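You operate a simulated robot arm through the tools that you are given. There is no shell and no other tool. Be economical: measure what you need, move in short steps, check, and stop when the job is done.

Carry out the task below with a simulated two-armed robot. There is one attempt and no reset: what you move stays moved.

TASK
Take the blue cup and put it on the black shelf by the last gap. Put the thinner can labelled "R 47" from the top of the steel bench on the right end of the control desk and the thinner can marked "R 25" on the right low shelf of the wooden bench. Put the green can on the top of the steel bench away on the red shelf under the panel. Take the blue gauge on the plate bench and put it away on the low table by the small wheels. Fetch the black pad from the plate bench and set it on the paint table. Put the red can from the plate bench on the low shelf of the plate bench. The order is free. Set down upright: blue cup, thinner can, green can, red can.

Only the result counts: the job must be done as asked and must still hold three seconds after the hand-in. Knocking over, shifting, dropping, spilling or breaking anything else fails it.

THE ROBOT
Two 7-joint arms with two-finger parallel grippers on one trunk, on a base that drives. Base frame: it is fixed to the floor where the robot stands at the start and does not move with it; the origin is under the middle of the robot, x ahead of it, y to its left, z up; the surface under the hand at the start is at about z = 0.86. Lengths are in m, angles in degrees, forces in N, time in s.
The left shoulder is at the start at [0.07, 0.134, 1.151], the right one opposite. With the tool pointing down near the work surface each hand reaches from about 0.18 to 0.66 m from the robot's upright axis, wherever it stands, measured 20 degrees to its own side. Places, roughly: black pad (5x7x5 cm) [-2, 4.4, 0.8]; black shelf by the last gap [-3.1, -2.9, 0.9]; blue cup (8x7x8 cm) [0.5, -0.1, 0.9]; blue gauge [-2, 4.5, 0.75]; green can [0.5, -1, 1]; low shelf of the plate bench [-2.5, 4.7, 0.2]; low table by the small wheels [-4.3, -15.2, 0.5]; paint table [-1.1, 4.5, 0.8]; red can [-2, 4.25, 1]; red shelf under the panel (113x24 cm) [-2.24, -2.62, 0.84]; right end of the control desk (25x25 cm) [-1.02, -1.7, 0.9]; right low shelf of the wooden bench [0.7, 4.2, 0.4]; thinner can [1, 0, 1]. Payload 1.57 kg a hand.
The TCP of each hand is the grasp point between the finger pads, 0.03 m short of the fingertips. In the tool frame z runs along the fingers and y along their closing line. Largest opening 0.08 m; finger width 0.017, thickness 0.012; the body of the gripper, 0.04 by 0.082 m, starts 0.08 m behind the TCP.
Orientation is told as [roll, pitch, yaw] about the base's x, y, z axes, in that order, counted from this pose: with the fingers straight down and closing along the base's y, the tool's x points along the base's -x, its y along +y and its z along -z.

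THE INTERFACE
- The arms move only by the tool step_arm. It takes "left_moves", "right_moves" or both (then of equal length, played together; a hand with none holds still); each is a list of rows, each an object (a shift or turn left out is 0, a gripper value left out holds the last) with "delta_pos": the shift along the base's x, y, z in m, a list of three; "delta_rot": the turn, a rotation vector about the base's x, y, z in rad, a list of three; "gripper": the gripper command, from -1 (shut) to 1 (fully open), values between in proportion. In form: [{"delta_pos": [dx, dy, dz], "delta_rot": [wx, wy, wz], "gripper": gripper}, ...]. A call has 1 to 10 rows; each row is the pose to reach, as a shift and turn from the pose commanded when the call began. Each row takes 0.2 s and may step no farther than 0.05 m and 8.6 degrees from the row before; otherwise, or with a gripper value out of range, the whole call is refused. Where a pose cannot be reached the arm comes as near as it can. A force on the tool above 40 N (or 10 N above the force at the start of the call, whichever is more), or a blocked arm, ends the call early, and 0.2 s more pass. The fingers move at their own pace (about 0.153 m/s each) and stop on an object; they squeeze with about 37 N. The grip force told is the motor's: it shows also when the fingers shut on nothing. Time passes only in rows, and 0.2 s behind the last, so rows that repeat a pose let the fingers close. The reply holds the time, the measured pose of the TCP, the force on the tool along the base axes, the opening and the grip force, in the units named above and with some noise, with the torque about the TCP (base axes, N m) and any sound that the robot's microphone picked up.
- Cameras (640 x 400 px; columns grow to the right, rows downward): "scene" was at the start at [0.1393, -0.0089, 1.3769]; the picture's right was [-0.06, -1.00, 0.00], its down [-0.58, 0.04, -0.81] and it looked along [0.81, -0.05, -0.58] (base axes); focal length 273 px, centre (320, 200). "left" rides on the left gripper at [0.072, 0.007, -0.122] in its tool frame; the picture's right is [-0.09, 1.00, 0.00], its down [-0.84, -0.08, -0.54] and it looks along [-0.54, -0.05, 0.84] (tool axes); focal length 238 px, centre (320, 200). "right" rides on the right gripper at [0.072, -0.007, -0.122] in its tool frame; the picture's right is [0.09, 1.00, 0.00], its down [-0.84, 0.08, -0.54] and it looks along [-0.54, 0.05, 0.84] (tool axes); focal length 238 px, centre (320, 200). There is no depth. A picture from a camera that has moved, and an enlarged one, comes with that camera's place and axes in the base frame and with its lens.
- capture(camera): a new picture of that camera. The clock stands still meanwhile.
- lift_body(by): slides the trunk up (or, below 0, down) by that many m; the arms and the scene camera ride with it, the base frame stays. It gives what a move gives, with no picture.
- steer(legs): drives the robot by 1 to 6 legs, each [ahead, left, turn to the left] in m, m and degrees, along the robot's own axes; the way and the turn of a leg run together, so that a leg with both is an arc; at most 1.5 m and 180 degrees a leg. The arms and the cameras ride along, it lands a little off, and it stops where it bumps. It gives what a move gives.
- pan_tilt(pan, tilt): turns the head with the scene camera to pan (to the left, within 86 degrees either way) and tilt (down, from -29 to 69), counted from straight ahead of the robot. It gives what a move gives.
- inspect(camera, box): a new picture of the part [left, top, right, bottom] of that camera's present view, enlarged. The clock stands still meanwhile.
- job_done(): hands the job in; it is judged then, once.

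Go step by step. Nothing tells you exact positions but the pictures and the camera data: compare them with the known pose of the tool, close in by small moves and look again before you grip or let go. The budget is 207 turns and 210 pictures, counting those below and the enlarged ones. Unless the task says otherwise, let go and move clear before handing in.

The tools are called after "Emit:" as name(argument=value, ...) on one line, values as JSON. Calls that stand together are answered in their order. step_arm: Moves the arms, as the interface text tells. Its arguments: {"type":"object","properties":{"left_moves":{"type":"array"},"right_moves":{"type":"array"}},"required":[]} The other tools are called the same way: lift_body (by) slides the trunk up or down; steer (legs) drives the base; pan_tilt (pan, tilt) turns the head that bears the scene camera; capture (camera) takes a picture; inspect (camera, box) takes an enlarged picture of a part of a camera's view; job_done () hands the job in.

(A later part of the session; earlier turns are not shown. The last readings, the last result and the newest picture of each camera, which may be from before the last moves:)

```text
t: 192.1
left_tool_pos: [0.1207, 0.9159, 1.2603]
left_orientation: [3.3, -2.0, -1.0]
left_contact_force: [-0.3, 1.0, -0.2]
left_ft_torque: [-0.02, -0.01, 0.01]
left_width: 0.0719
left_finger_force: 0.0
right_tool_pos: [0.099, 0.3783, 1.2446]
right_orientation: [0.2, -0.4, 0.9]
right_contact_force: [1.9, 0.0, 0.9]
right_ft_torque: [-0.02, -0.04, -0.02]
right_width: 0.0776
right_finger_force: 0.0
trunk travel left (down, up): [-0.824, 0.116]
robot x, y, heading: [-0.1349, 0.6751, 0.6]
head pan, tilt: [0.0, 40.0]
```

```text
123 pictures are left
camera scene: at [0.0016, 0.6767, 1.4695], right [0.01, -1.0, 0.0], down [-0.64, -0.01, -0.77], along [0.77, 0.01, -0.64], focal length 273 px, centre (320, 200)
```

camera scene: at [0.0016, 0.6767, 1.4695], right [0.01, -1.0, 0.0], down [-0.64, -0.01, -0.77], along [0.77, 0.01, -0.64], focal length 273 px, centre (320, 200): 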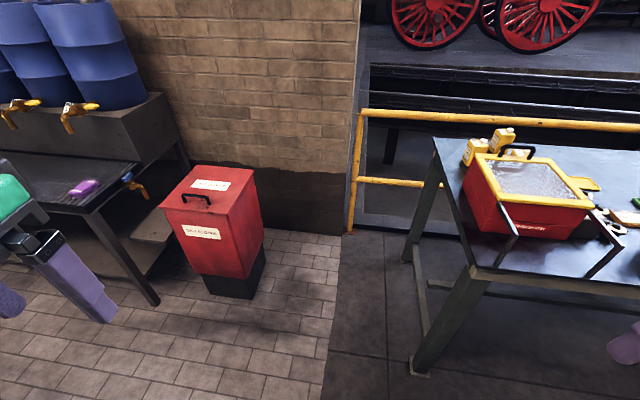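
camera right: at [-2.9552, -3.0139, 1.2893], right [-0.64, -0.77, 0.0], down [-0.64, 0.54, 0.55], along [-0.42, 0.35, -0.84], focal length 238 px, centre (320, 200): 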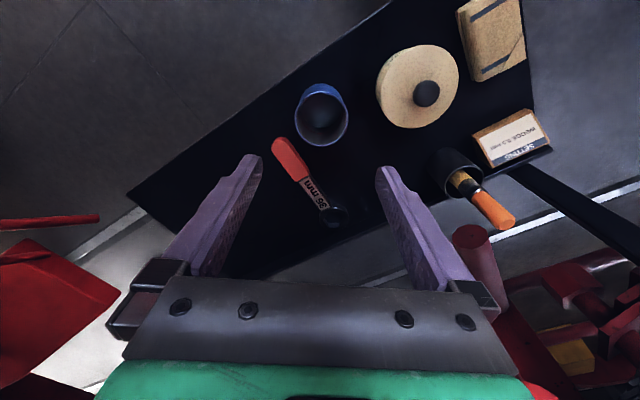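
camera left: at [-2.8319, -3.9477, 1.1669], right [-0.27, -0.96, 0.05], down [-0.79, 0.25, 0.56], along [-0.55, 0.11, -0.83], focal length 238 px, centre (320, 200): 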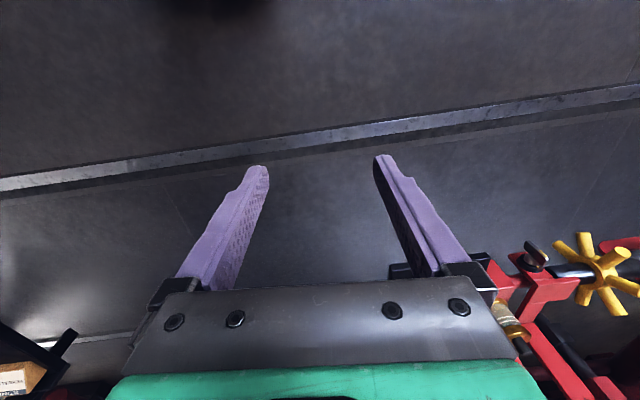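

The bench's left end is open: cabinet at y > 1.06, pillar at x > 1.37. I drive to the end of the bench and turn to face the cans.

Emit:
steer(legs=[[0.91, 0, 0], [0, 0, -75]])

Emit:
pan_tilt(pan=10, tilt=45)

Emit:
capture(camera="scene")

```text
t: 200.1
left_tool_pos: [1.0662, 0.5153, 1.2601]
left_orientation: [3.2, -2.0, -75.1]
left_contact_force: [0.3, -0.6, -0.5]
left_ft_torque: [0.01, 0.0, 0.01]
left_width: 0.0721
left_finger_force: 0.1
right_tool_pos: [0.5429, 0.3893, 1.2454]
right_orientation: [0.3, -0.6, -73.1]
right_contact_force: [0.3, -0.7, 0.3]
right_ft_torque: [-0.01, -0.01, 0.03]
right_width: 0.0781
right_finger_force: 0.0
trunk travel left (down, up): [-0.824, 0.116]
robot x, y, heading: [0.7685, 0.697, -73.3]
head pan, tilt: [0.0, 40.0]
```

```text
t: 200.8
left_tool_pos: [1.0663, 0.5164, 1.2595]
left_orientation: [3.4, -1.9, -75.1]
left_contact_force: [-0.1, 0.4, 0.6]
left_ft_torque: [0.03, 0.02, 0.04]
left_width: 0.0723
left_finger_force: 0.0
right_tool_pos: [0.5418, 0.3892, 1.2441]
right_orientation: [0.2, -0.5, -73.3]
right_contact_force: [0.2, 0.2, -0.7]
right_ft_torque: [0.02, 0.04, 0.03]
right_width: 0.0778
right_finger_force: 0.0
trunk travel left (down, up): [-0.824, 0.116]
robot x, y, heading: [0.7651, 0.697, -73.2]
head pan, tilt: [10.0, 45.0]
```

```text
122 pictures are left
camera scene: at [0.8192, 0.573, 1.4622], right [-0.89, -0.45, 0.0], down [-0.32, 0.63, -0.71], along [0.32, -0.63, -0.71], focal length 273 px, centre (320, 200)
```

scene: 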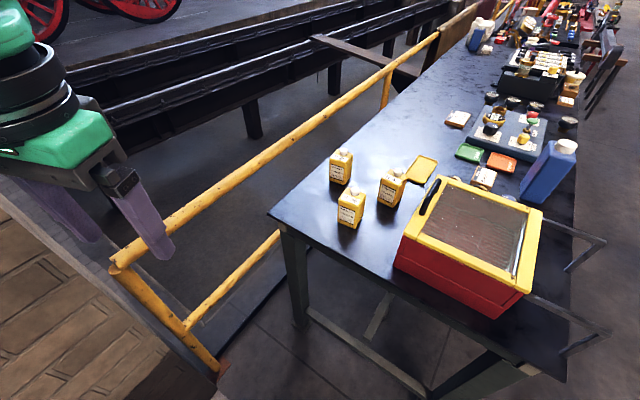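

Emit:
inspect(camera="scene", box=[310, 130, 430, 240])

Emit:
steer(legs=[[0.16, 0, 0]])

Emit:
capture(camera="right")

Emit:
inspect(camera="scene", box=[290, 130, 490, 300])

```text
3.64 times, centred on (370, 185) of scene
camera zoom: at [0.8192, 0.573, 1.4622], right [-0.89, -0.45, 0.0], down [-0.32, 0.63, -0.71], along [0.32, -0.63, -0.71], focal length 992 px, centre (138, 254)
```

zoom: 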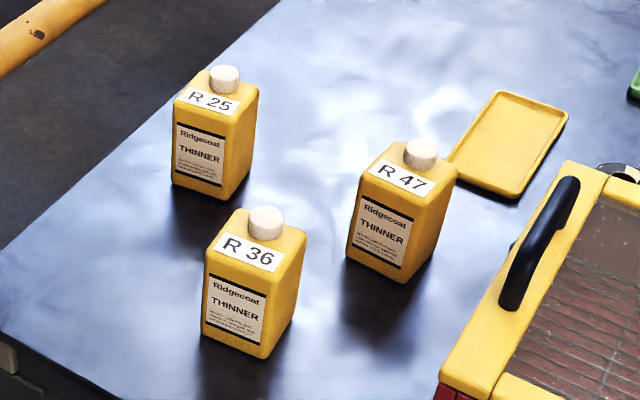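

```text
t: 202.2
left_tool_pos: [1.1108, 0.3636, 1.2623]
left_orientation: [3.5, -2.2, -75.2]
left_contact_force: [0.5, 1.0, 0.2]
left_ft_torque: [-0.03, 0.05, 0.0]
left_width: 0.0718
left_finger_force: 0.0
right_tool_pos: [0.5873, 0.2367, 1.2463]
right_orientation: [0.2, -0.8, -73.3]
right_contact_force: [-0.3, 0.0, 0.3]
right_ft_torque: [-0.06, -0.02, 0.0]
right_width: 0.0781
right_finger_force: 0.1
trunk travel left (down, up): [-0.824, 0.116]
robot x, y, heading: [0.8142, 0.5381, -73.4]
head pan, tilt: [10.0, 45.0]
```

```text
120 pictures are left
camera right: at [0.5581, 0.3051, 1.3667], right [0.93, 0.37, 0.0], down [0.31, -0.77, 0.55], along [0.21, -0.51, -0.83], focal length 238 px, centre (320, 200)
```

right: 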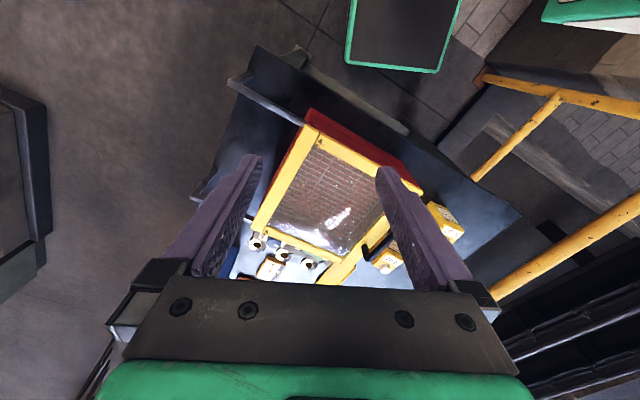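

```text
2.35 times, centred on (390, 215) of scene
camera zoom: at [0.8645, 0.4207, 1.4626], right [-0.89, -0.45, 0.0], down [-0.32, 0.63, -0.71], along [0.32, -0.63, -0.71], focal length 642 px, centre (155, 165)
```

zoom: 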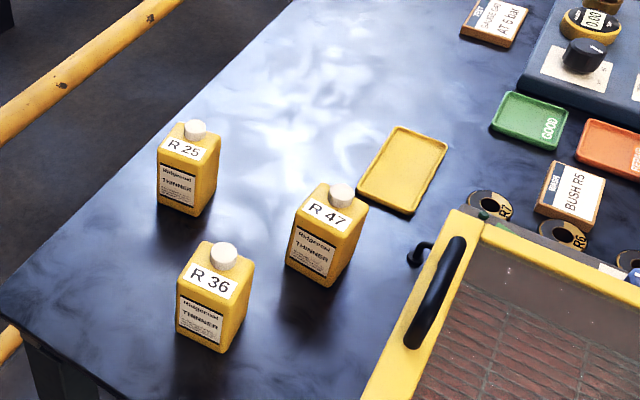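

R47's cap is at about (0.898, -0.072, 0.968) and R25's at about (1.074, -0.088). I extend both hands above the bench, then shift the base to face the cans squarely.

Emit:
step_arm(left_moves=[{"delta_pos": [0.01, -0.04, 0]}, {"delta_pos": [0.02, -0.08, 0]}, {"delta_pos": [0.03, -0.12, 0]}, {"delta_pos": [0.04, -0.16, 0]}, {"delta_pos": [0.05, -0.18, 0]}], right_moves=[{"delta_pos": [0.037, -0.02, 0]}, {"delta_pos": [0.074, -0.04, 0]}, {"delta_pos": [0.11, -0.06, 0]}, {"delta_pos": [0.15, -0.08, 0]}, {"delta_pos": [0.187, -0.1, 0]}])

Emit:
steer(legs=[[0, 0.16, -20]])

Emit:
pan_tilt(pan=70, tilt=30)

Emit:
capture(camera="scene")

```text
t: 203.4
left_tool_pos: [1.1656, 0.1764, 1.2596]
left_orientation: [3.2, -1.8, -75.3]
left_contact_force: [0.8, -0.2, 0.2]
left_ft_torque: [0.0, 0.05, -0.03]
left_width: 0.0722
left_finger_force: 0.1
right_tool_pos: [0.7792, 0.1311, 1.2428]
right_orientation: [0.1, -0.4, -73.2]
right_contact_force: [-0.4, -0.2, -0.8]
right_ft_torque: [0.01, 0.05, -0.03]
right_width: 0.0781
right_finger_force: 0.0
trunk travel left (down, up): [-0.824, 0.116]
robot x, y, heading: [0.8141, 0.5411, -73.4]
head pan, tilt: [10.0, 45.0]
```

```text
t: 204.9
left_tool_pos: [1.1689, 0.0996, 1.2629]
left_orientation: [3.5, -2.1, -95.4]
left_contact_force: [-1.0, -0.6, -0.8]
left_ft_torque: [0.02, -0.04, 0.01]
left_width: 0.0721
left_finger_force: 0.1
right_tool_pos: [0.7888, 0.19, 1.2435]
right_orientation: [0.3, -0.6, -93.3]
right_contact_force: [0.0, 0.3, 0.1]
right_ft_torque: [-0.02, -0.02, 0.0]
right_width: 0.0784
right_finger_force: 0.0
trunk travel left (down, up): [-0.824, 0.116]
robot x, y, heading: [0.969, 0.5578, -93.3]
head pan, tilt: [10.0, 45.0]
```

```text
t: 206.2
left_tool_pos: [1.1714, 0.099, 1.261]
left_orientation: [3.4, -2.0, -95.3]
left_contact_force: [-0.2, 0.2, 0.9]
left_ft_torque: [0.0, 0.02, -0.03]
left_width: 0.0721
left_finger_force: 0.1
right_tool_pos: [0.7928, 0.1884, 1.2437]
right_orientation: [0.2, -0.5, -93.3]
right_contact_force: [-0.6, -0.1, 0.3]
right_ft_torque: [0.0, -0.01, 0.02]
right_width: 0.078
right_finger_force: 0.1
trunk travel left (down, up): [-0.824, 0.116]
robot x, y, heading: [0.9656, 0.5614, -93.4]
head pan, tilt: [70.0, 30.0]
```

```text
118 pictures are left
camera scene: at [1.049, 0.4693, 1.4848], right [-0.4, -0.92, 0.0], down [-0.46, 0.2, -0.87], along [0.79, -0.34, -0.5], focal length 273 px, centre (320, 200)
```

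scene: 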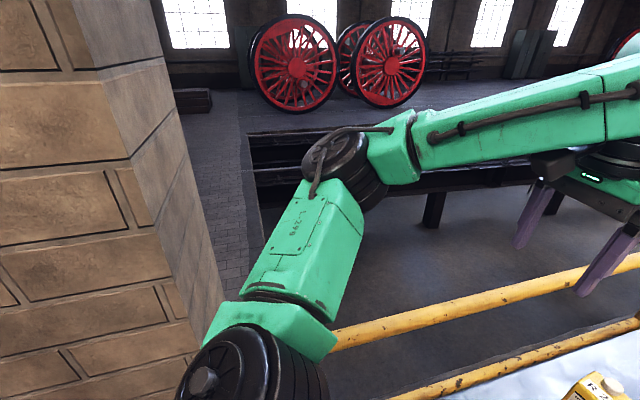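

Emit:
steer(legs=[[0.05, 0, 0]])

Emit:
step_arm(right_moves=[{"delta_pos": [0.02, -0.04, 0], "delta_rot": [0, 0, -0.06]}, {"delta_pos": [0.04, -0.08, 0], "delta_rot": [0, 0, -0.115]}, {"delta_pos": [0.06, -0.12, 0], "delta_rot": [0, 0, -0.115]}, {"delta_pos": [0.08, -0.16, 0], "delta_rot": [0, 0, -0.115]}, {"delta_pos": [0.1, -0.2, 0], "delta_rot": [0, 0, -0.115]}, {"delta_pos": [0.107, -0.206, -0.04], "delta_rot": [0, 0, -0.115]}, {"delta_pos": [0.107, -0.206, -0.08], "delta_rot": [0, 0, -0.115]}, {"delta_pos": [0.107, -0.206, -0.12], "delta_rot": [0, 0, -0.115]}, {"delta_pos": [0.107, -0.206, -0.16], "delta_rot": [0, 0, -0.115]}], left_moves=[{"delta_pos": [0, 0, 0], "delta_rot": [0.04, 0.056, 0]}, {"delta_pos": [0, 0, 0], "delta_rot": [0.04, 0.056, 0]}, {"delta_pos": [0, 0, 0], "delta_rot": [0.04, 0.056, 0]}, {"delta_pos": [0, 0, 0], "delta_rot": [0.04, 0.056, 0]}, {"delta_pos": [0, 0, 0], "delta_rot": [0.04, 0.056, 0]}, {"delta_pos": [0, 0, 0], "delta_rot": [0.04, 0.056, 0]}, {"delta_pos": [0, 0, 0], "delta_rot": [0.04, 0.056, 0]}, {"delta_pos": [0, 0, 0], "delta_rot": [0.04, 0.056, 0]}, {"delta_pos": [0, 0, 0], "delta_rot": [0.04, 0.056, 0]}])

Emit:
capture(camera="right")

Emit:
pan_tilt(pan=0, tilt=50)

Emit:
capture(camera="scene")

```text
t: 207.1
left_tool_pos: [1.1678, 0.0584, 1.2642]
left_orientation: [3.4, -2.5, -95.3]
left_contact_force: [0.4, 0.7, -0.1]
left_ft_torque: [-0.1, -0.02, 0.01]
left_width: 0.0721
left_finger_force: 0.1
right_tool_pos: [0.7899, 0.1493, 1.2465]
right_orientation: [0.2, -1.0, -93.3]
right_contact_force: [0.4, 0.5, 0.1]
right_ft_torque: [-0.06, 0.04, 0.01]
right_width: 0.0778
right_finger_force: 0.1
trunk travel left (down, up): [-0.824, 0.116]
robot x, y, heading: [0.9654, 0.5083, -93.2]
head pan, tilt: [70.0, 30.0]
```

```text
t: 209.1
left_tool_pos: [1.1682, 0.0495, 1.2618]
left_orientation: [0.1, 0.0, -95.2]
left_contact_force: [0.8, 0.1, -0.5]
left_ft_torque: [0.01, -0.01, -0.04]
left_width: 0.0719
left_finger_force: 0.1
right_tool_pos: [0.8193, 0.0293, 1.0986]
right_orientation: [0.3, -0.6, -99.9]
right_contact_force: [-0.8, 1.0, 0.3]
right_ft_torque: [0.03, 0.03, 0.02]
right_width: 0.0779
right_finger_force: 0.0
right hand out of reach, approached as far as the arm can: row 2, 3, 4, 5, 6, 7, 8, 9
trunk travel left (down, up): [-0.824, 0.116]
robot x, y, heading: [0.967, 0.5112, -93.6]
head pan, tilt: [70.0, 30.0]
```

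```text
117 pictures are left
camera right: at [0.8235, 0.1016, 1.2198], right [1.0, -0.08, 0.0], down [-0.07, -0.83, 0.55], along [-0.04, -0.55, -0.83], focal length 238 px, centre (320, 200)
```

right: 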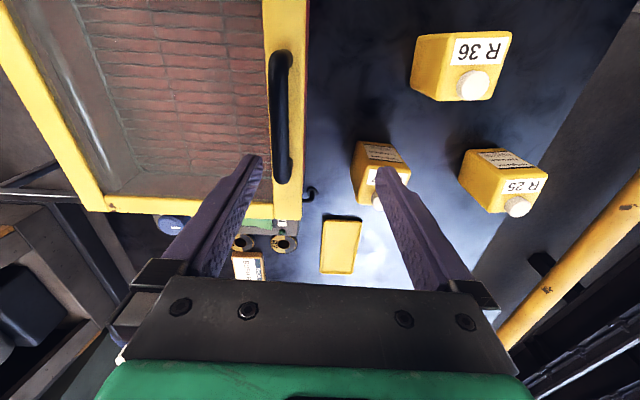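

```text
t: 210.5
left_tool_pos: [1.1688, 0.0497, 1.2616]
left_orientation: [-0.1, 0.0, -95.3]
left_contact_force: [-0.3, 0.0, -1.0]
left_ft_torque: [-0.01, 0.0, 0.0]
left_width: 0.072
left_finger_force: 0.0
right_tool_pos: [0.8208, 0.0286, 1.0994]
right_orientation: [0.3, -0.5, -99.9]
right_contact_force: [0.4, 0.2, 0.0]
right_ft_torque: [-0.02, 0.0, 0.02]
right_width: 0.0782
right_finger_force: 0.0
trunk travel left (down, up): [-0.824, 0.116]
robot x, y, heading: [0.9628, 0.5124, -93.7]
head pan, tilt: [0.0, 50.0]
```

```text
116 pictures are left
camera scene: at [0.9589, 0.3791, 1.4553], right [-1.0, 0.06, 0.0], down [0.05, 0.76, -0.64], along [-0.04, -0.64, -0.77], focal length 273 px, centre (320, 200)
```

scene: 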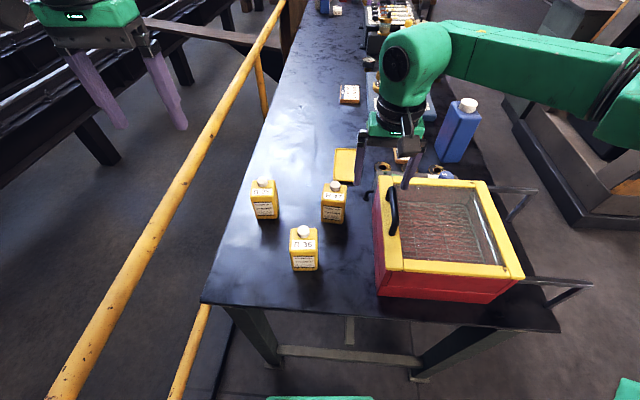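

The right wrist can't turn enough for R47 here, so I'll take R25 with the left hand now and fetch R47 on the way back. Right hand goes up and back, left hand goes over R25.

Emit:
step_arm(right_moves=[{"delta_pos": [0, 0.0, 0.04]}, {"delta_pos": [0, 0.0, 0.08]}, {"delta_pos": [0, 0.0, 0.12]}, {"delta_pos": [-0.01, 0.04, 0.14], "delta_rot": [0, 0, 0.1]}, {"delta_pos": [-0.03, 0.08, 0.14], "delta_rot": [0, 0, 0.1]}, {"delta_pos": [-0.05, 0.12, 0.14], "delta_rot": [0, 0, 0.1]}, {"delta_pos": [-0.07, 0.15, 0.14], "delta_rot": [0, 0, 0.1]}, {"delta_pos": [-0.07, 0.15, 0.14], "delta_rot": [0, 0, 0.1]}, {"delta_pos": [-0.07, 0.15, 0.14], "delta_rot": [0, 0, 0.1]}], left_moves=[{"delta_pos": [-0.02, -0.03, 0]}, {"delta_pos": [-0.04, -0.06, 0]}, {"delta_pos": [-0.06, -0.09, 0], "delta_rot": [0, 0, -0.05]}, {"delta_pos": [-0.08, -0.12, 0], "delta_rot": [0, 0, -0.05]}, {"delta_pos": [-0.094, -0.138, -0.03], "delta_rot": [0, 0, -0.05]}, {"delta_pos": [-0.094, -0.138, -0.07], "delta_rot": [0, 0, -0.05]}, {"delta_pos": [-0.094, -0.138, -0.11], "delta_rot": [0, 0, -0.05]}, {"delta_pos": [-0.094, -0.138, -0.15], "delta_rot": [0, 0, -0.05]}, {"delta_pos": [-0.094, -0.138, -0.19], "delta_rot": [0, 0, -0.05]}])

Emit:
capture(camera="left")

Emit:
capture(camera="scene")

```text
t: 212.5
left_tool_pos: [1.092, -0.0975, 1.0628]
left_orientation: [-0.6, 0.9, -96.7]
left_contact_force: [-3.4, 0.9, 5.0]
left_ft_torque: [-0.02, -0.41, -0.05]
left_width: 0.072
left_finger_force: 0.0
left hand out of reach, approached as far as the arm can: row 5, 7, 8
right_tool_pos: [0.754, 0.1742, 1.2405]
right_orientation: [-0.4, -0.2, -94.1]
right_contact_force: [1.9, -0.9, 0.3]
right_ft_torque: [0.14, 0.14, 0.0]
right_width: 0.0779
right_finger_force: 0.0
right hand out of reach, approached as far as the arm can: row 3
trunk travel left (down, up): [-0.824, 0.116]
robot x, y, heading: [0.9665, 0.5083, -93.6]
head pan, tilt: [0.0, 50.0]
```

```text
115 pictures are left
camera left: at [1.1079, -0.0283, 1.1865], right [0.98, -0.21, -0.01], down [-0.17, -0.83, 0.53], along [-0.12, -0.52, -0.85], focal length 238 px, centre (320, 200)
```

left: 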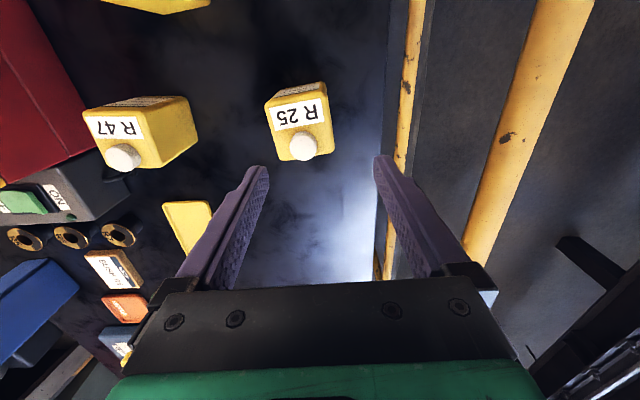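

```text
114 pictures are left
camera scene: at [0.9718, 0.3682, 1.4545], right [-1.0, 0.06, 0.01], down [0.04, 0.77, -0.64], along [-0.05, -0.64, -0.77], focal length 273 px, centre (320, 200)
```

scene: 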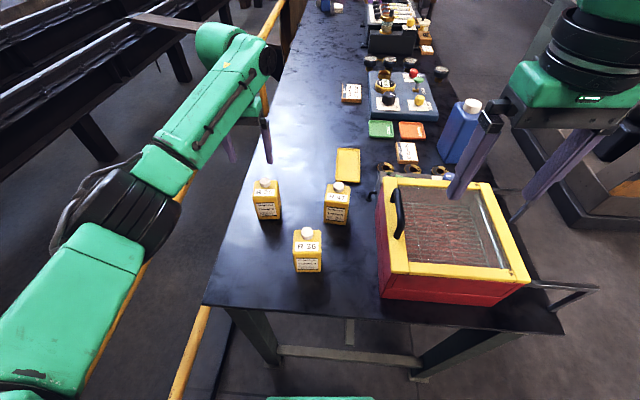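

Emit:
step_arm(left_moves=[{"delta_pos": [-0.008, 0.005, -0.005], "gripper": 1}, {"delta_pos": [-0.016, 0.01, -0.015]}, {"delta_pos": [-0.016, 0.01, -0.02]}])

Emit:
capture(camera="left")

Emit:
pan_tilt(pan=35, tilt=50)

Emit:
capture(camera="scene")

```text
t: 213.3
left_tool_pos: [1.0588, -0.0786, 1.0511]
left_orientation: [0.1, -0.2, -97.9]
left_contact_force: [-0.8, 0.3, 0.0]
left_ft_torque: [-0.01, 0.02, 0.04]
left_width: 0.08
left_finger_force: 0.0
right_tool_pos: [0.7433, 0.184, 1.2406]
right_orientation: [0.3, -0.6, -94.0]
right_contact_force: [0.2, -0.2, -1.0]
right_ft_torque: [0.01, -0.03, -0.03]
right_width: 0.0781
right_finger_force: 0.0
trunk travel left (down, up): [-0.824, 0.116]
robot x, y, heading: [0.9632, 0.5095, -93.5]
head pan, tilt: [0.0, 50.0]
```

```text
113 pictures are left
camera left: at [1.0764, -0.0077, 1.1737], right [0.97, -0.23, 0.0], down [-0.19, -0.82, 0.54], along [-0.13, -0.53, -0.84], focal length 238 px, centre (320, 200)
```

left: 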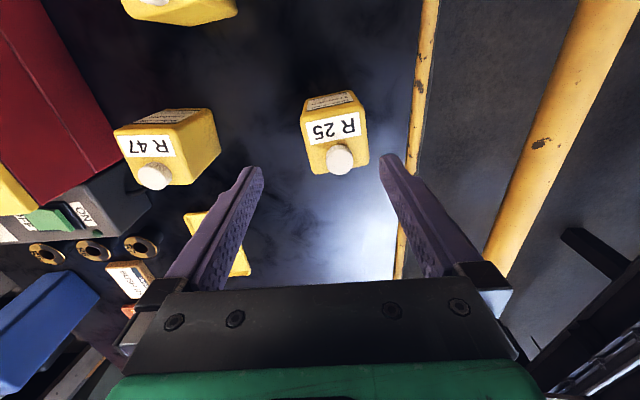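

```text
t: 214.3
left_tool_pos: [1.0607, -0.0783, 1.0509]
left_orientation: [-0.1, 0.0, -98.1]
left_contact_force: [-0.4, -0.2, -0.3]
left_ft_torque: [-0.03, -0.01, 0.0]
left_width: 0.0798
left_finger_force: 0.1
right_tool_pos: [0.7448, 0.1839, 1.2411]
right_orientation: [0.2, -0.6, -94.1]
right_contact_force: [0.0, -0.3, 0.6]
right_ft_torque: [-0.01, -0.04, 0.0]
right_width: 0.078
right_finger_force: 0.1
trunk travel left (down, up): [-0.824, 0.116]
robot x, y, heading: [0.9669, 0.5069, -93.1]
head pan, tilt: [35.0, 50.0]
```

```text
112 pictures are left
camera scene: at [1.0039, 0.3899, 1.4552], right [-0.85, -0.52, 0.0], down [-0.4, 0.65, -0.64], along [0.34, -0.55, -0.77], focal length 273 px, centre (320, 200)
```

scene: 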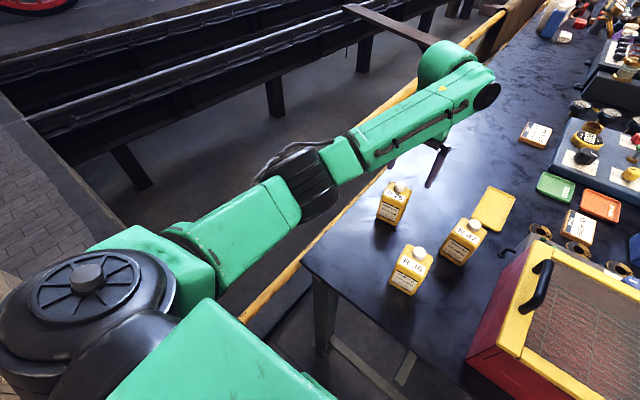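

Emit:
step_arm(left_moves=[{"delta_pos": [0.008, -0.004, 0.01]}, {"delta_pos": [0.015, -0.008, 0.02]}])

Emit:
lift_body(by=-0.08)

Emit:
capture(camera="left")

Emit:
capture(camera="scene")

```text
t: 214.9
left_tool_pos: [1.0756, -0.0877, 1.0703]
left_orientation: [-0.1, 0.0, -98.1]
left_contact_force: [-0.1, 0.7, 0.0]
left_ft_torque: [0.02, 0.02, 0.0]
left_width: 0.0801
left_finger_force: 0.0
right_tool_pos: [0.7433, 0.1835, 1.2416]
right_orientation: [0.2, -0.6, -94.1]
right_contact_force: [-0.4, 0.2, 0.6]
right_ft_torque: [0.01, -0.01, 0.02]
right_width: 0.0777
right_finger_force: 0.1
trunk travel left (down, up): [-0.824, 0.116]
robot x, y, heading: [0.9612, 0.5066, -93.4]
head pan, tilt: [35.0, 50.0]
```

```text
t: 216.1
left_tool_pos: [1.0753, -0.0868, 0.992]
left_orientation: [-0.1, 0.0, -98.0]
left_contact_force: [-0.3, 0.6, -0.1]
left_ft_torque: [0.01, 0.0, 0.01]
left_width: 0.0799
left_finger_force: 0.1
right_tool_pos: [0.7424, 0.1839, 1.1602]
right_orientation: [0.2, -0.5, -94.1]
right_contact_force: [0.4, 0.3, 0.0]
right_ft_torque: [0.03, 0.0, 0.0]
right_width: 0.0782
right_finger_force: 0.0
trunk travel left (down, up): [-0.744, 0.196]
robot x, y, heading: [0.9661, 0.5094, -93.6]
head pan, tilt: [35.0, 50.0]
```

```text
111 pictures are left
camera left: at [1.0917, -0.0164, 1.1137], right [0.97, -0.23, 0.0], down [-0.19, -0.82, 0.54], along [-0.13, -0.53, -0.84], focal length 238 px, centre (320, 200)
```

left: 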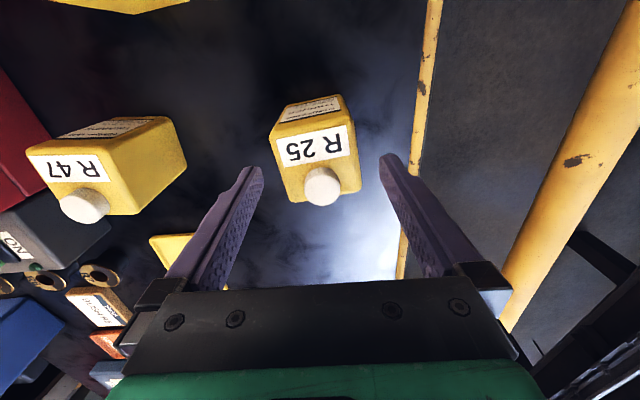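

```text
110 pictures are left
camera scene: at [1.0036, 0.3904, 1.3753], right [-0.85, -0.52, 0.0], down [-0.4, 0.65, -0.64], along [0.34, -0.55, -0.77], focal length 273 px, centre (320, 200)
```

scene: 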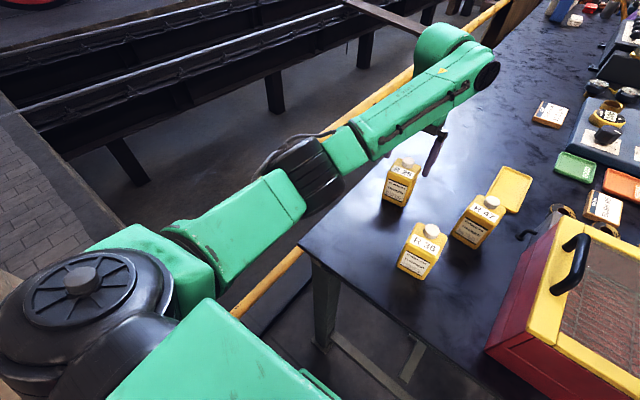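

Aligned over R25; I lower the open fingers round it and grip.

Emit:
step_arm(left_moves=[{"delta_pos": [-0.001, 0.001, -0.03]}, {"delta_pos": [-0.002, 0.002, -0.055]}, {"delta_pos": [-0.002, 0.002, -0.067]}, {"delta_pos": [-0.002, 0.002, -0.067]}])

Emit:
capture(camera="left")

```text
t: 217.1
left_tool_pos: [1.0734, -0.0844, 0.9228]
left_orientation: [0.1, 0.0, -98.0]
left_contact_force: [0.2, 0.7, 0.3]
left_ft_torque: [-0.02, -0.01, 0.0]
left_width: 0.0797
left_finger_force: 0.0
right_tool_pos: [0.7426, 0.1828, 1.1613]
right_orientation: [0.2, -0.6, -94.1]
right_contact_force: [0.1, 0.4, -0.5]
right_ft_torque: [-0.03, 0.02, -0.01]
right_width: 0.0778
right_finger_force: 0.0
trunk travel left (down, up): [-0.744, 0.196]
robot x, y, heading: [0.9633, 0.5079, -93.4]
head pan, tilt: [35.0, 50.0]
```

```text
109 pictures are left
camera left: at [1.0897, -0.0149, 1.0461], right [0.97, -0.23, 0.0], down [-0.19, -0.82, 0.54], along [-0.13, -0.53, -0.84], focal length 238 px, centre (320, 200)
```

left: 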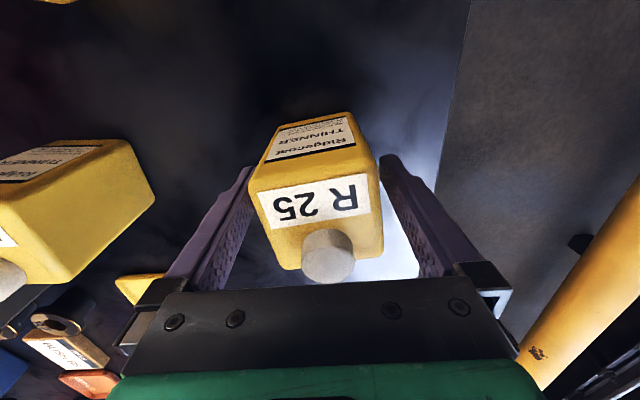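

Emit:
step_arm(left_moves=[{"delta_pos": [0, 0, 0], "delta_rot": [0, 0, 0.1]}, {"delta_pos": [0, 0, 0], "delta_rot": [0, 0, 0.1], "gripper": -1}, {"delta_pos": [0, 0, 0], "delta_rot": [0, 0, 0.1]}, {"delta_pos": [0, 0, 0], "delta_rot": [0, 0, 0.1]}, {"delta_pos": [0, 0, 0.03], "delta_rot": [0, 0, 0.1]}, {"delta_pos": [0, 0, 0.07], "delta_rot": [0, 0, 0.1]}, {"delta_pos": [0, 0, 0.11], "delta_rot": [0, 0, 0.1]}, {"delta_pos": [0, 0, 0.14], "delta_rot": [0, 0, 0.1]}])

Emit:
capture(camera="left")

Emit:
capture(camera="scene")

```text
t: 218.9
left_tool_pos: [1.0735, -0.0848, 1.0645]
left_orientation: [0.0, 0.0, -92.4]
left_contact_force: [0.0, -0.8, -2.2]
left_ft_torque: [0.0, -0.03, 0.0]
left_width: 0.0597
left_finger_force: 36.9
right_tool_pos: [0.7425, 0.1841, 1.1604]
right_orientation: [0.2, -0.6, -94.1]
right_contact_force: [0.7, 0.5, -0.1]
right_ft_torque: [-0.02, 0.03, -0.01]
right_width: 0.0779
right_finger_force: 0.1
trunk travel left (down, up): [-0.744, 0.196]
robot x, y, heading: [0.9627, 0.5104, -93.3]
head pan, tilt: [35.0, 50.0]
```

```text
108 pictures are left
camera left: at [1.0835, -0.0125, 1.1872], right [0.99, -0.13, 0.0], down [-0.11, -0.83, 0.54], along [-0.07, -0.54, -0.84], focal length 238 px, centre (320, 200)
```

left: 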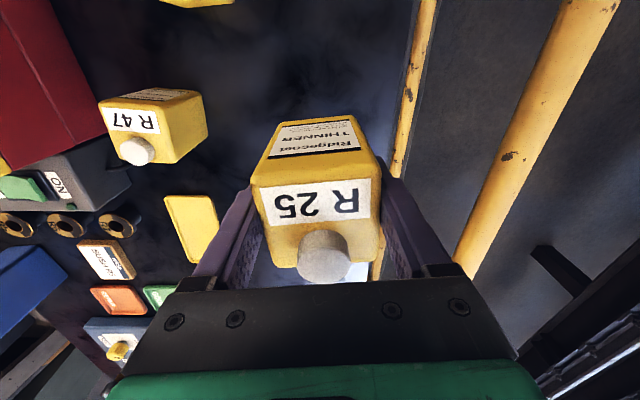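

```text
107 pictures are left
camera scene: at [1.0034, 0.3905, 1.3752], right [-0.85, -0.52, 0.0], down [-0.4, 0.65, -0.64], along [0.34, -0.55, -0.77], focal length 273 px, centre (320, 200)
```

scene: 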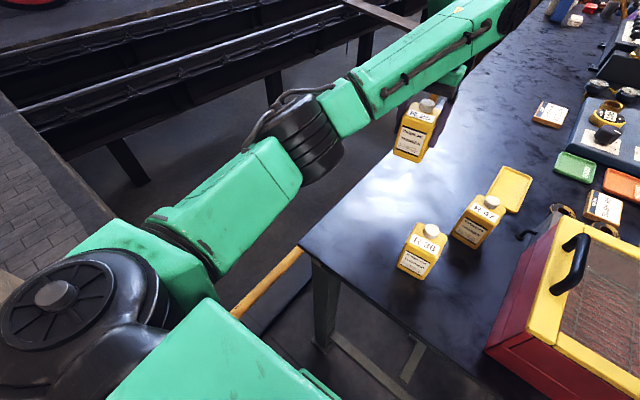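

R25 is held. I pull the left hand back over the bench edge while rising.

Emit:
step_arm(left_moves=[{"delta_pos": [0.01, 0.03, 0.03]}, {"delta_pos": [0.02, 0.07, 0.05]}, {"delta_pos": [0.03, 0.11, 0.07]}, {"delta_pos": [0.04, 0.15, 0.09]}, {"delta_pos": [0.05, 0.19, 0.1]}, {"delta_pos": [0.05, 0.22, 0.1]}])

Emit:
capture(camera="scene")

```text
t: 220.3
left_tool_pos: [1.1233, 0.1353, 1.1643]
left_orientation: [0.0, -0.1, -92.3]
left_contact_force: [-0.2, 0.1, -2.1]
left_ft_torque: [0.02, -0.02, 0.02]
left_width: 0.0597
left_finger_force: 36.9
right_tool_pos: [0.7429, 0.1838, 1.1607]
right_orientation: [0.2, -0.5, -94.0]
right_contact_force: [0.5, 0.2, 0.5]
right_ft_torque: [-0.05, 0.0, 0.04]
right_width: 0.0778
right_finger_force: 0.1
trunk travel left (down, up): [-0.744, 0.196]
robot x, y, heading: [0.9651, 0.5096, -93.2]
head pan, tilt: [35.0, 50.0]
```

```text
106 pictures are left
camera scene: at [1.004, 0.3909, 1.3753], right [-0.85, -0.52, 0.0], down [-0.4, 0.65, -0.64], along [0.34, -0.55, -0.77], focal length 273 px, centre (320, 200)
```

scene: 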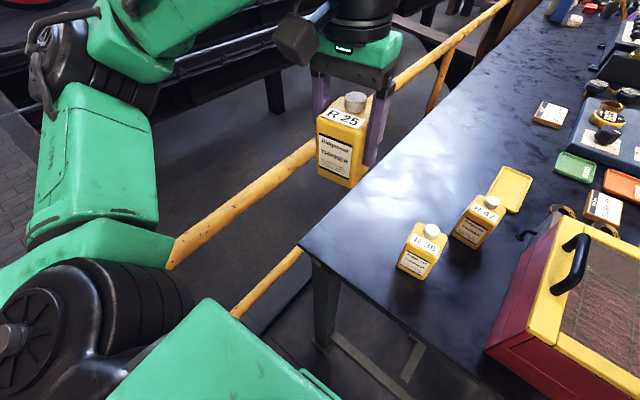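

Emit:
steer(legs=[[0, -1.1, 0], [0, 0, 180], [1.3, -0.2, 0], [1.0, -0.25, 0]])

Emit:
pan_tilt(pan=0, tilt=35)

Emit:
capture(camera="scene")

```text
t: 244.4
left_tool_pos: [0.4042, 3.1982, 1.1653]
left_orientation: [-0.1, -0.1, 84.0]
left_contact_force: [0.2, 0.7, -2.8]
left_ft_torque: [0.01, -0.01, 0.02]
left_width: 0.0595
left_finger_force: 37.4
right_tool_pos: [0.7774, 3.1254, 1.1602]
right_orientation: [0.2, -0.7, 82.4]
right_contact_force: [-0.4, -0.1, 0.4]
right_ft_torque: [0.02, 0.0, 0.0]
right_width: 0.0779
right_finger_force: 0.1
trunk travel left (down, up): [-0.744, 0.196]
robot x, y, heading: [0.5417, 2.8189, 83.0]
head pan, tilt: [35.0, 50.0]
```

```text
t: 245.4
left_tool_pos: [0.403, 3.1998, 1.1653]
left_orientation: [-0.1, 0.0, 84.2]
left_contact_force: [-0.7, -0.2, -3.1]
left_ft_torque: [0.02, 0.0, -0.01]
left_width: 0.0596
left_finger_force: 36.6
right_tool_pos: [0.7786, 3.1268, 1.1607]
right_orientation: [0.3, -0.7, 82.3]
right_contact_force: [0.7, -0.6, 0.4]
right_ft_torque: [0.0, -0.01, 0.01]
right_width: 0.0778
right_finger_force: 0.1
trunk travel left (down, up): [-0.744, 0.196]
robot x, y, heading: [0.5361, 2.8128, 83.2]
head pan, tilt: [0.0, 35.0]
```

```text
105 pictures are left
camera scene: at [0.5557, 2.9493, 1.3969], right [0.99, -0.12, 0.0], down [-0.07, -0.57, -0.82], along [0.1, 0.81, -0.57], focal length 273 px, centre (320, 200)
```

scene: 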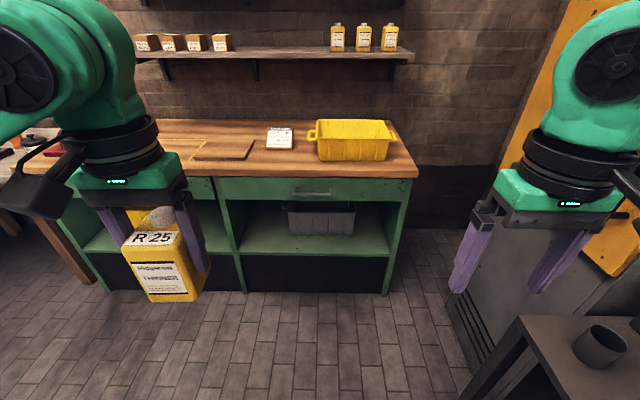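

The right low shelf opening (z 0.4–0.7) is under a drawer, so a top-down hand won't fit. I'll set R25 briefly on the free bench top, pivot the grip to about 45°, and then insert it. I drive closer first.

Emit:
steer(legs=[[0.64, -0.05, -1]])

Emit:
pan_tilt(pan=0, tilt=50)

Emit:
capture(camera="scene")

Emit:
capture(camera="left")

```text
t: 249.0
left_tool_pos: [0.5448, 3.8251, 1.1659]
left_orientation: [-0.1, -0.1, 83.1]
left_contact_force: [-0.1, -0.3, -2.8]
left_ft_torque: [-0.01, 0.01, 0.01]
left_width: 0.0596
left_finger_force: 37.3
right_tool_pos: [0.9173, 3.7443, 1.1607]
right_orientation: [0.2, -0.6, 81.2]
right_contact_force: [-1.0, 0.3, 0.2]
right_ft_torque: [0.0, 0.02, 0.0]
right_width: 0.0779
right_finger_force: 0.0
trunk travel left (down, up): [-0.744, 0.196]
robot x, y, heading: [0.6725, 3.4364, 82.1]
head pan, tilt: [0.0, 35.0]
```

```text
t: 249.7
left_tool_pos: [0.5447, 3.8246, 1.1643]
left_orientation: [0.0, 0.0, 83.1]
left_contact_force: [0.8, 0.1, -2.2]
left_ft_torque: [-0.04, 0.03, 0.0]
left_width: 0.0597
left_finger_force: 36.8
right_tool_pos: [0.9164, 3.7454, 1.1609]
right_orientation: [0.2, -0.5, 81.3]
right_contact_force: [0.8, -0.1, -0.9]
right_ft_torque: [0.01, 0.01, -0.01]
right_width: 0.0781
right_finger_force: 0.0
trunk travel left (down, up): [-0.744, 0.196]
robot x, y, heading: [0.6706, 3.4406, 81.9]
head pan, tilt: [0.0, 50.0]
```

```text
104 pictures are left
camera scene: at [0.6897, 3.562, 1.3752], right [0.99, -0.14, 0.0], down [-0.11, -0.76, -0.64], along [0.09, 0.64, -0.77], focal length 273 px, centre (320, 200)
```

scene: 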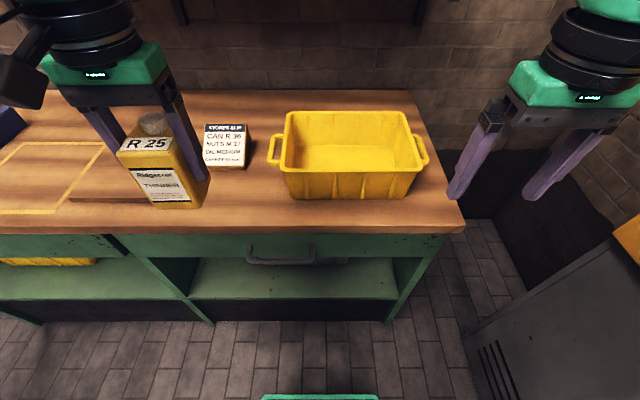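

```text
103 pictures are left
camera left: at [0.5283, 3.7552, 1.2879], right [-0.98, 0.21, 0.0], down [0.18, 0.82, 0.54], along [0.12, 0.53, -0.84], focal length 238 px, centre (320, 200)
```

left: 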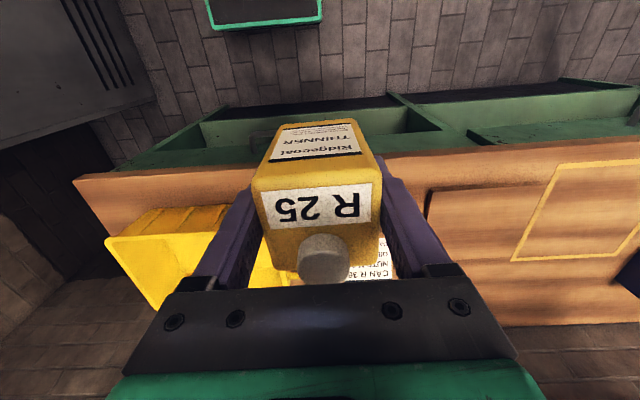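

Emit:
step_arm(left_moves=[{"delta_pos": [0.01, 0.04, -0.01]}, {"delta_pos": [0.02, 0.08, -0.03]}, {"delta_pos": [0.03, 0.12, -0.05]}, {"delta_pos": [0.035, 0.15, -0.09]}, {"delta_pos": [0.035, 0.165, -0.13]}, {"delta_pos": [0.035, 0.165, -0.17]}, {"delta_pos": [0.035, 0.165, -0.205]}, {"delta_pos": [0.035, 0.165, -0.235]}])

Emit:
capture(camera="scene")

```text
refused: row 4 steps farther than a row can; nothing moved
```

```text
102 pictures are left
camera scene: at [0.6897, 3.562, 1.3752], right [0.99, -0.14, 0.0], down [-0.11, -0.76, -0.64], along [0.09, 0.64, -0.77], focal length 273 px, centre (320, 200)
```

scene: 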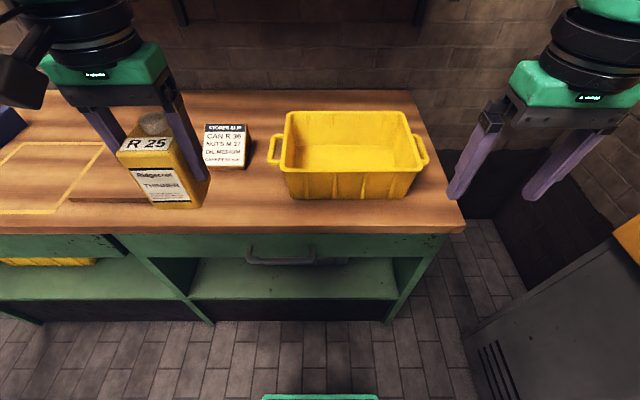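

I repeat that move with smaller row steps.

Emit:
step_arm(left_moves=[{"delta_pos": [0.01, 0.04, -0.01]}, {"delta_pos": [0.02, 0.08, -0.03]}, {"delta_pos": [0.03, 0.12, -0.05]}, {"delta_pos": [0.035, 0.145, -0.085]}, {"delta_pos": [0.035, 0.165, -0.125]}, {"delta_pos": [0.035, 0.165, -0.165]}, {"delta_pos": [0.035, 0.165, -0.2]}, {"delta_pos": [0.035, 0.165, -0.235]}])

Emit:
capture(camera="scene")

```text
t: 251.5
left_tool_pos: [0.5785, 3.99, 0.9296]
left_orientation: [0.0, 0.0, 82.9]
left_contact_force: [0.6, 0.2, -3.6]
left_ft_torque: [0.0, -0.01, -0.02]
left_width: 0.0598
left_finger_force: 37.1
right_tool_pos: [0.9179, 3.7466, 1.1606]
right_orientation: [0.3, -0.5, 81.2]
right_contact_force: [0.0, 0.3, -0.7]
right_ft_torque: [0.01, -0.01, 0.01]
right_width: 0.078
right_finger_force: 0.1
trunk travel left (down, up): [-0.744, 0.196]
robot x, y, heading: [0.6703, 3.4366, 82.0]
head pan, tilt: [0.0, 50.0]
```

```text
101 pictures are left
camera scene: at [0.6897, 3.5626, 1.3752], right [0.99, -0.14, 0.0], down [-0.11, -0.76, -0.64], along [0.09, 0.64, -0.77], focal length 273 px, centre (320, 200)
```

scene: 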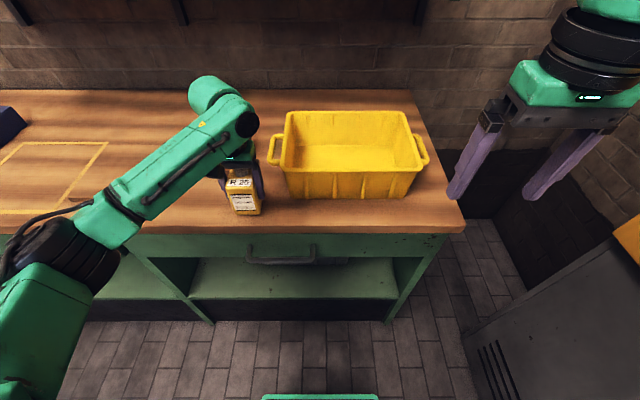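

Emit:
step_arm(left_moves=[{"delta_pos": [0, 0, -0.012]}, {"delta_pos": [0, 0, -0.02]}, {"delta_pos": [0, 0, -0.027]}, {"delta_pos": [0, 0, -0.034]}, {"delta_pos": [0, 0, -0.04]}])

```text
t: 252.2
left_tool_pos: [0.5794, 3.9906, 0.9187]
left_orientation: [-0.1, -1.1, 83.0]
left_contact_force: [-2.4, -8.1, 23.4]
left_ft_torque: [-0.82, 0.52, 0.11]
left_width: 0.0597
left_finger_force: 37.4
right_tool_pos: [0.9178, 3.7414, 1.1616]
right_orientation: [0.4, -0.8, 81.2]
right_contact_force: [-0.2, -0.1, 0.6]
right_ft_torque: [-0.03, 0.0, 0.02]
right_width: 0.0779
right_finger_force: 0.0
trunk travel left (down, up): [-0.744, 0.196]
robot x, y, heading: [0.668, 3.4394, 81.7]
head pan, tilt: [0.0, 50.0]
stopped in row 3 (left hand): the force on the tool passed its limit at 64 N (the readings are from after the stop); the commanded pose is now the measured one
```

Emit:
step_arm(left_moves=[{"delta_pos": [0, 0, 0.001], "gripper": 0.7}, {"delta_pos": [0, 0, 0.001], "gripper": 0.95}, {"delta_pos": [0, 0, 0.003], "delta_rot": [0.13, -0.018, 0]}, {"delta_pos": [0, 0, 0.003], "delta_rot": [0.26, -0.036, 0]}, {"delta_pos": [0, 0, 0.003], "delta_rot": [0.39, -0.055, 0]}, {"delta_pos": [0, 0, 0.003], "delta_rot": [0.52, -0.073, 0]}, {"delta_pos": [0, 0, 0.003], "delta_rot": [0.65, -0.091, 0]}, {"delta_pos": [0, 0, 0.003], "delta_rot": [0.78, -0.11, 0]}])

Emit:
capture(camera="left")

Emit:
capture(camera="scene")

```text
t: 254.0
left_tool_pos: [0.5791, 3.9928, 0.9174]
left_orientation: [-1.2, -46.1, 83.4]
left_contact_force: [0.0, -0.7, -0.3]
left_ft_torque: [0.02, -0.03, 0.01]
left_width: 0.0782
left_finger_force: 0.0
right_tool_pos: [0.9167, 3.744, 1.1617]
right_orientation: [0.3, -0.6, 81.1]
right_contact_force: [0.4, 0.2, 0.3]
right_ft_torque: [0.02, 0.0, 0.05]
right_width: 0.0779
right_finger_force: 0.0
trunk travel left (down, up): [-0.744, 0.196]
robot x, y, heading: [0.6717, 3.4401, 82.0]
head pan, tilt: [0.0, 50.0]
```

```text
100 pictures are left
camera left: at [0.554, 3.8573, 0.9512], right [-0.98, 0.19, 0.05], down [0.09, 0.18, 0.98], along [0.18, 0.96, -0.19], focal length 238 px, centre (320, 200)
```

left: 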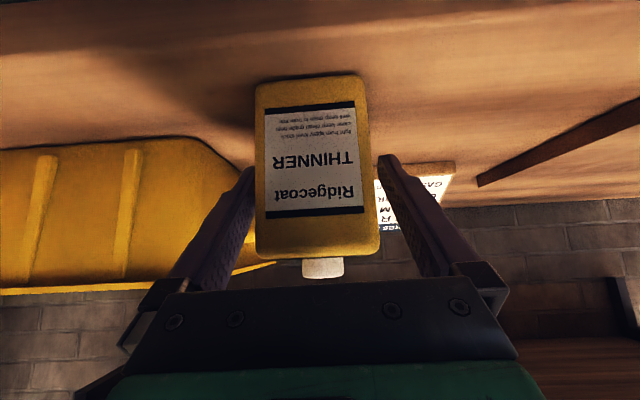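

```text
99 pictures are left
camera scene: at [0.6895, 3.5605, 1.3754], right [0.99, -0.14, 0.0], down [-0.11, -0.76, -0.64], along [0.09, 0.64, -0.77], focal length 273 px, centre (320, 200)
```

scene: 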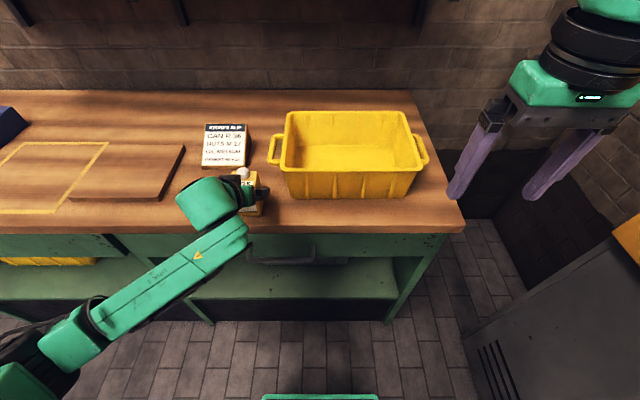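

The pivot worked and the can stands still. I grip it at 45°, lift, back the robot off 0.35 m and lower the trunk.

Emit:
step_arm(left_moves=[{"delta_pos": [0, 0, 0], "gripper": -1}, {"delta_pos": [0, 0, 0]}, {"delta_pos": [0, 0, 0]}, {"delta_pos": [0, 0, 0.03]}, {"delta_pos": [0, 0, 0.06]}, {"delta_pos": [0, 0, 0.08]}])

Emit:
capture(camera="left")

Emit:
steer(legs=[[-0.35, 0, 0]])

Emit:
lift_body(by=-0.46)

Emit:
pan_tilt(pan=0, tilt=25)

Emit:
capture(camera="scene")

```text
t: 255.4
left_tool_pos: [0.5776, 3.9937, 0.9958]
left_orientation: [-1.1, -45.9, 83.3]
left_contact_force: [0.3, -0.3, -3.6]
left_ft_torque: [-0.02, -0.03, 0.01]
left_width: 0.0598
left_finger_force: 37.0
right_tool_pos: [0.9159, 3.7461, 1.1596]
right_orientation: [0.1, -0.4, 81.2]
right_contact_force: [-0.2, -0.8, -0.6]
right_ft_torque: [0.01, -0.01, -0.01]
right_width: 0.0781
right_finger_force: 0.0
trunk travel left (down, up): [-0.744, 0.196]
robot x, y, heading: [0.6722, 3.4404, 81.7]
head pan, tilt: [0.0, 50.0]
```

```text
98 pictures are left
camera left: at [0.5532, 3.8576, 1.0309], right [-0.98, 0.19, 0.05], down [0.09, 0.19, 0.98], along [0.18, 0.96, -0.2], focal length 238 px, centre (320, 200)
```

left: 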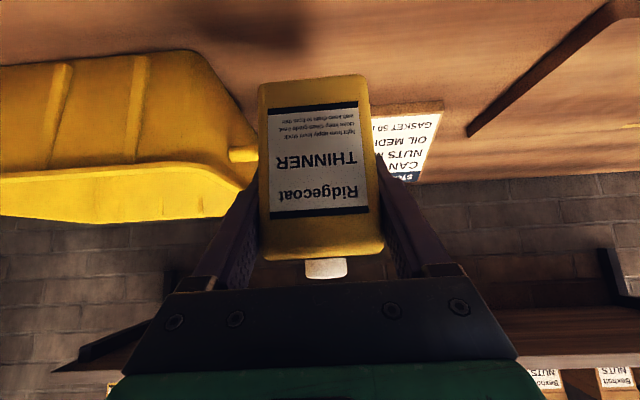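

```text
t: 257.7
left_tool_pos: [0.5292, 3.6496, 0.9966]
left_orientation: [-1.3, -45.9, 83.4]
left_contact_force: [0.2, 0.0, -3.2]
left_ft_torque: [0.0, 0.02, 0.03]
left_width: 0.0598
left_finger_force: 37.4
right_tool_pos: [0.8688, 3.4031, 1.1597]
right_orientation: [0.2, -0.5, 81.1]
right_contact_force: [0.5, 0.7, -1.0]
right_ft_torque: [0.04, 0.0, 0.02]
right_width: 0.078
right_finger_force: 0.1
trunk travel left (down, up): [-0.744, 0.196]
robot x, y, heading: [0.6222, 3.0967, 81.8]
head pan, tilt: [0.0, 50.0]
```

```text
refused: -0.46 is not a number from -0.4 to 0.4
```

```text
t: 258.6
left_tool_pos: [0.5298, 3.6494, 0.9967]
left_orientation: [-1.2, -45.9, 83.5]
left_contact_force: [0.2, -0.4, -2.9]
left_ft_torque: [0.0, -0.03, -0.01]
left_width: 0.0599
left_finger_force: 37.6
right_tool_pos: [0.8684, 3.4014, 1.1606]
right_orientation: [0.2, -0.7, 81.2]
right_contact_force: [-0.5, -0.8, -0.4]
right_ft_torque: [-0.02, -0.01, 0.05]
right_width: 0.0782
right_finger_force: 0.0
trunk travel left (down, up): [-0.744, 0.196]
robot x, y, heading: [0.6216, 3.0947, 81.9]
head pan, tilt: [0.0, 25.0]
```

```text
97 pictures are left
camera scene: at [0.6426, 3.2325, 1.4126], right [0.99, -0.14, 0.0], down [-0.06, -0.42, -0.91], along [0.13, 0.9, -0.42], focal length 273 px, centre (320, 200)
```

scene: 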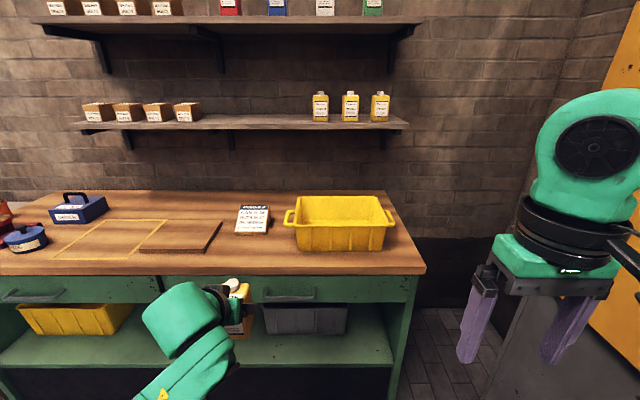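

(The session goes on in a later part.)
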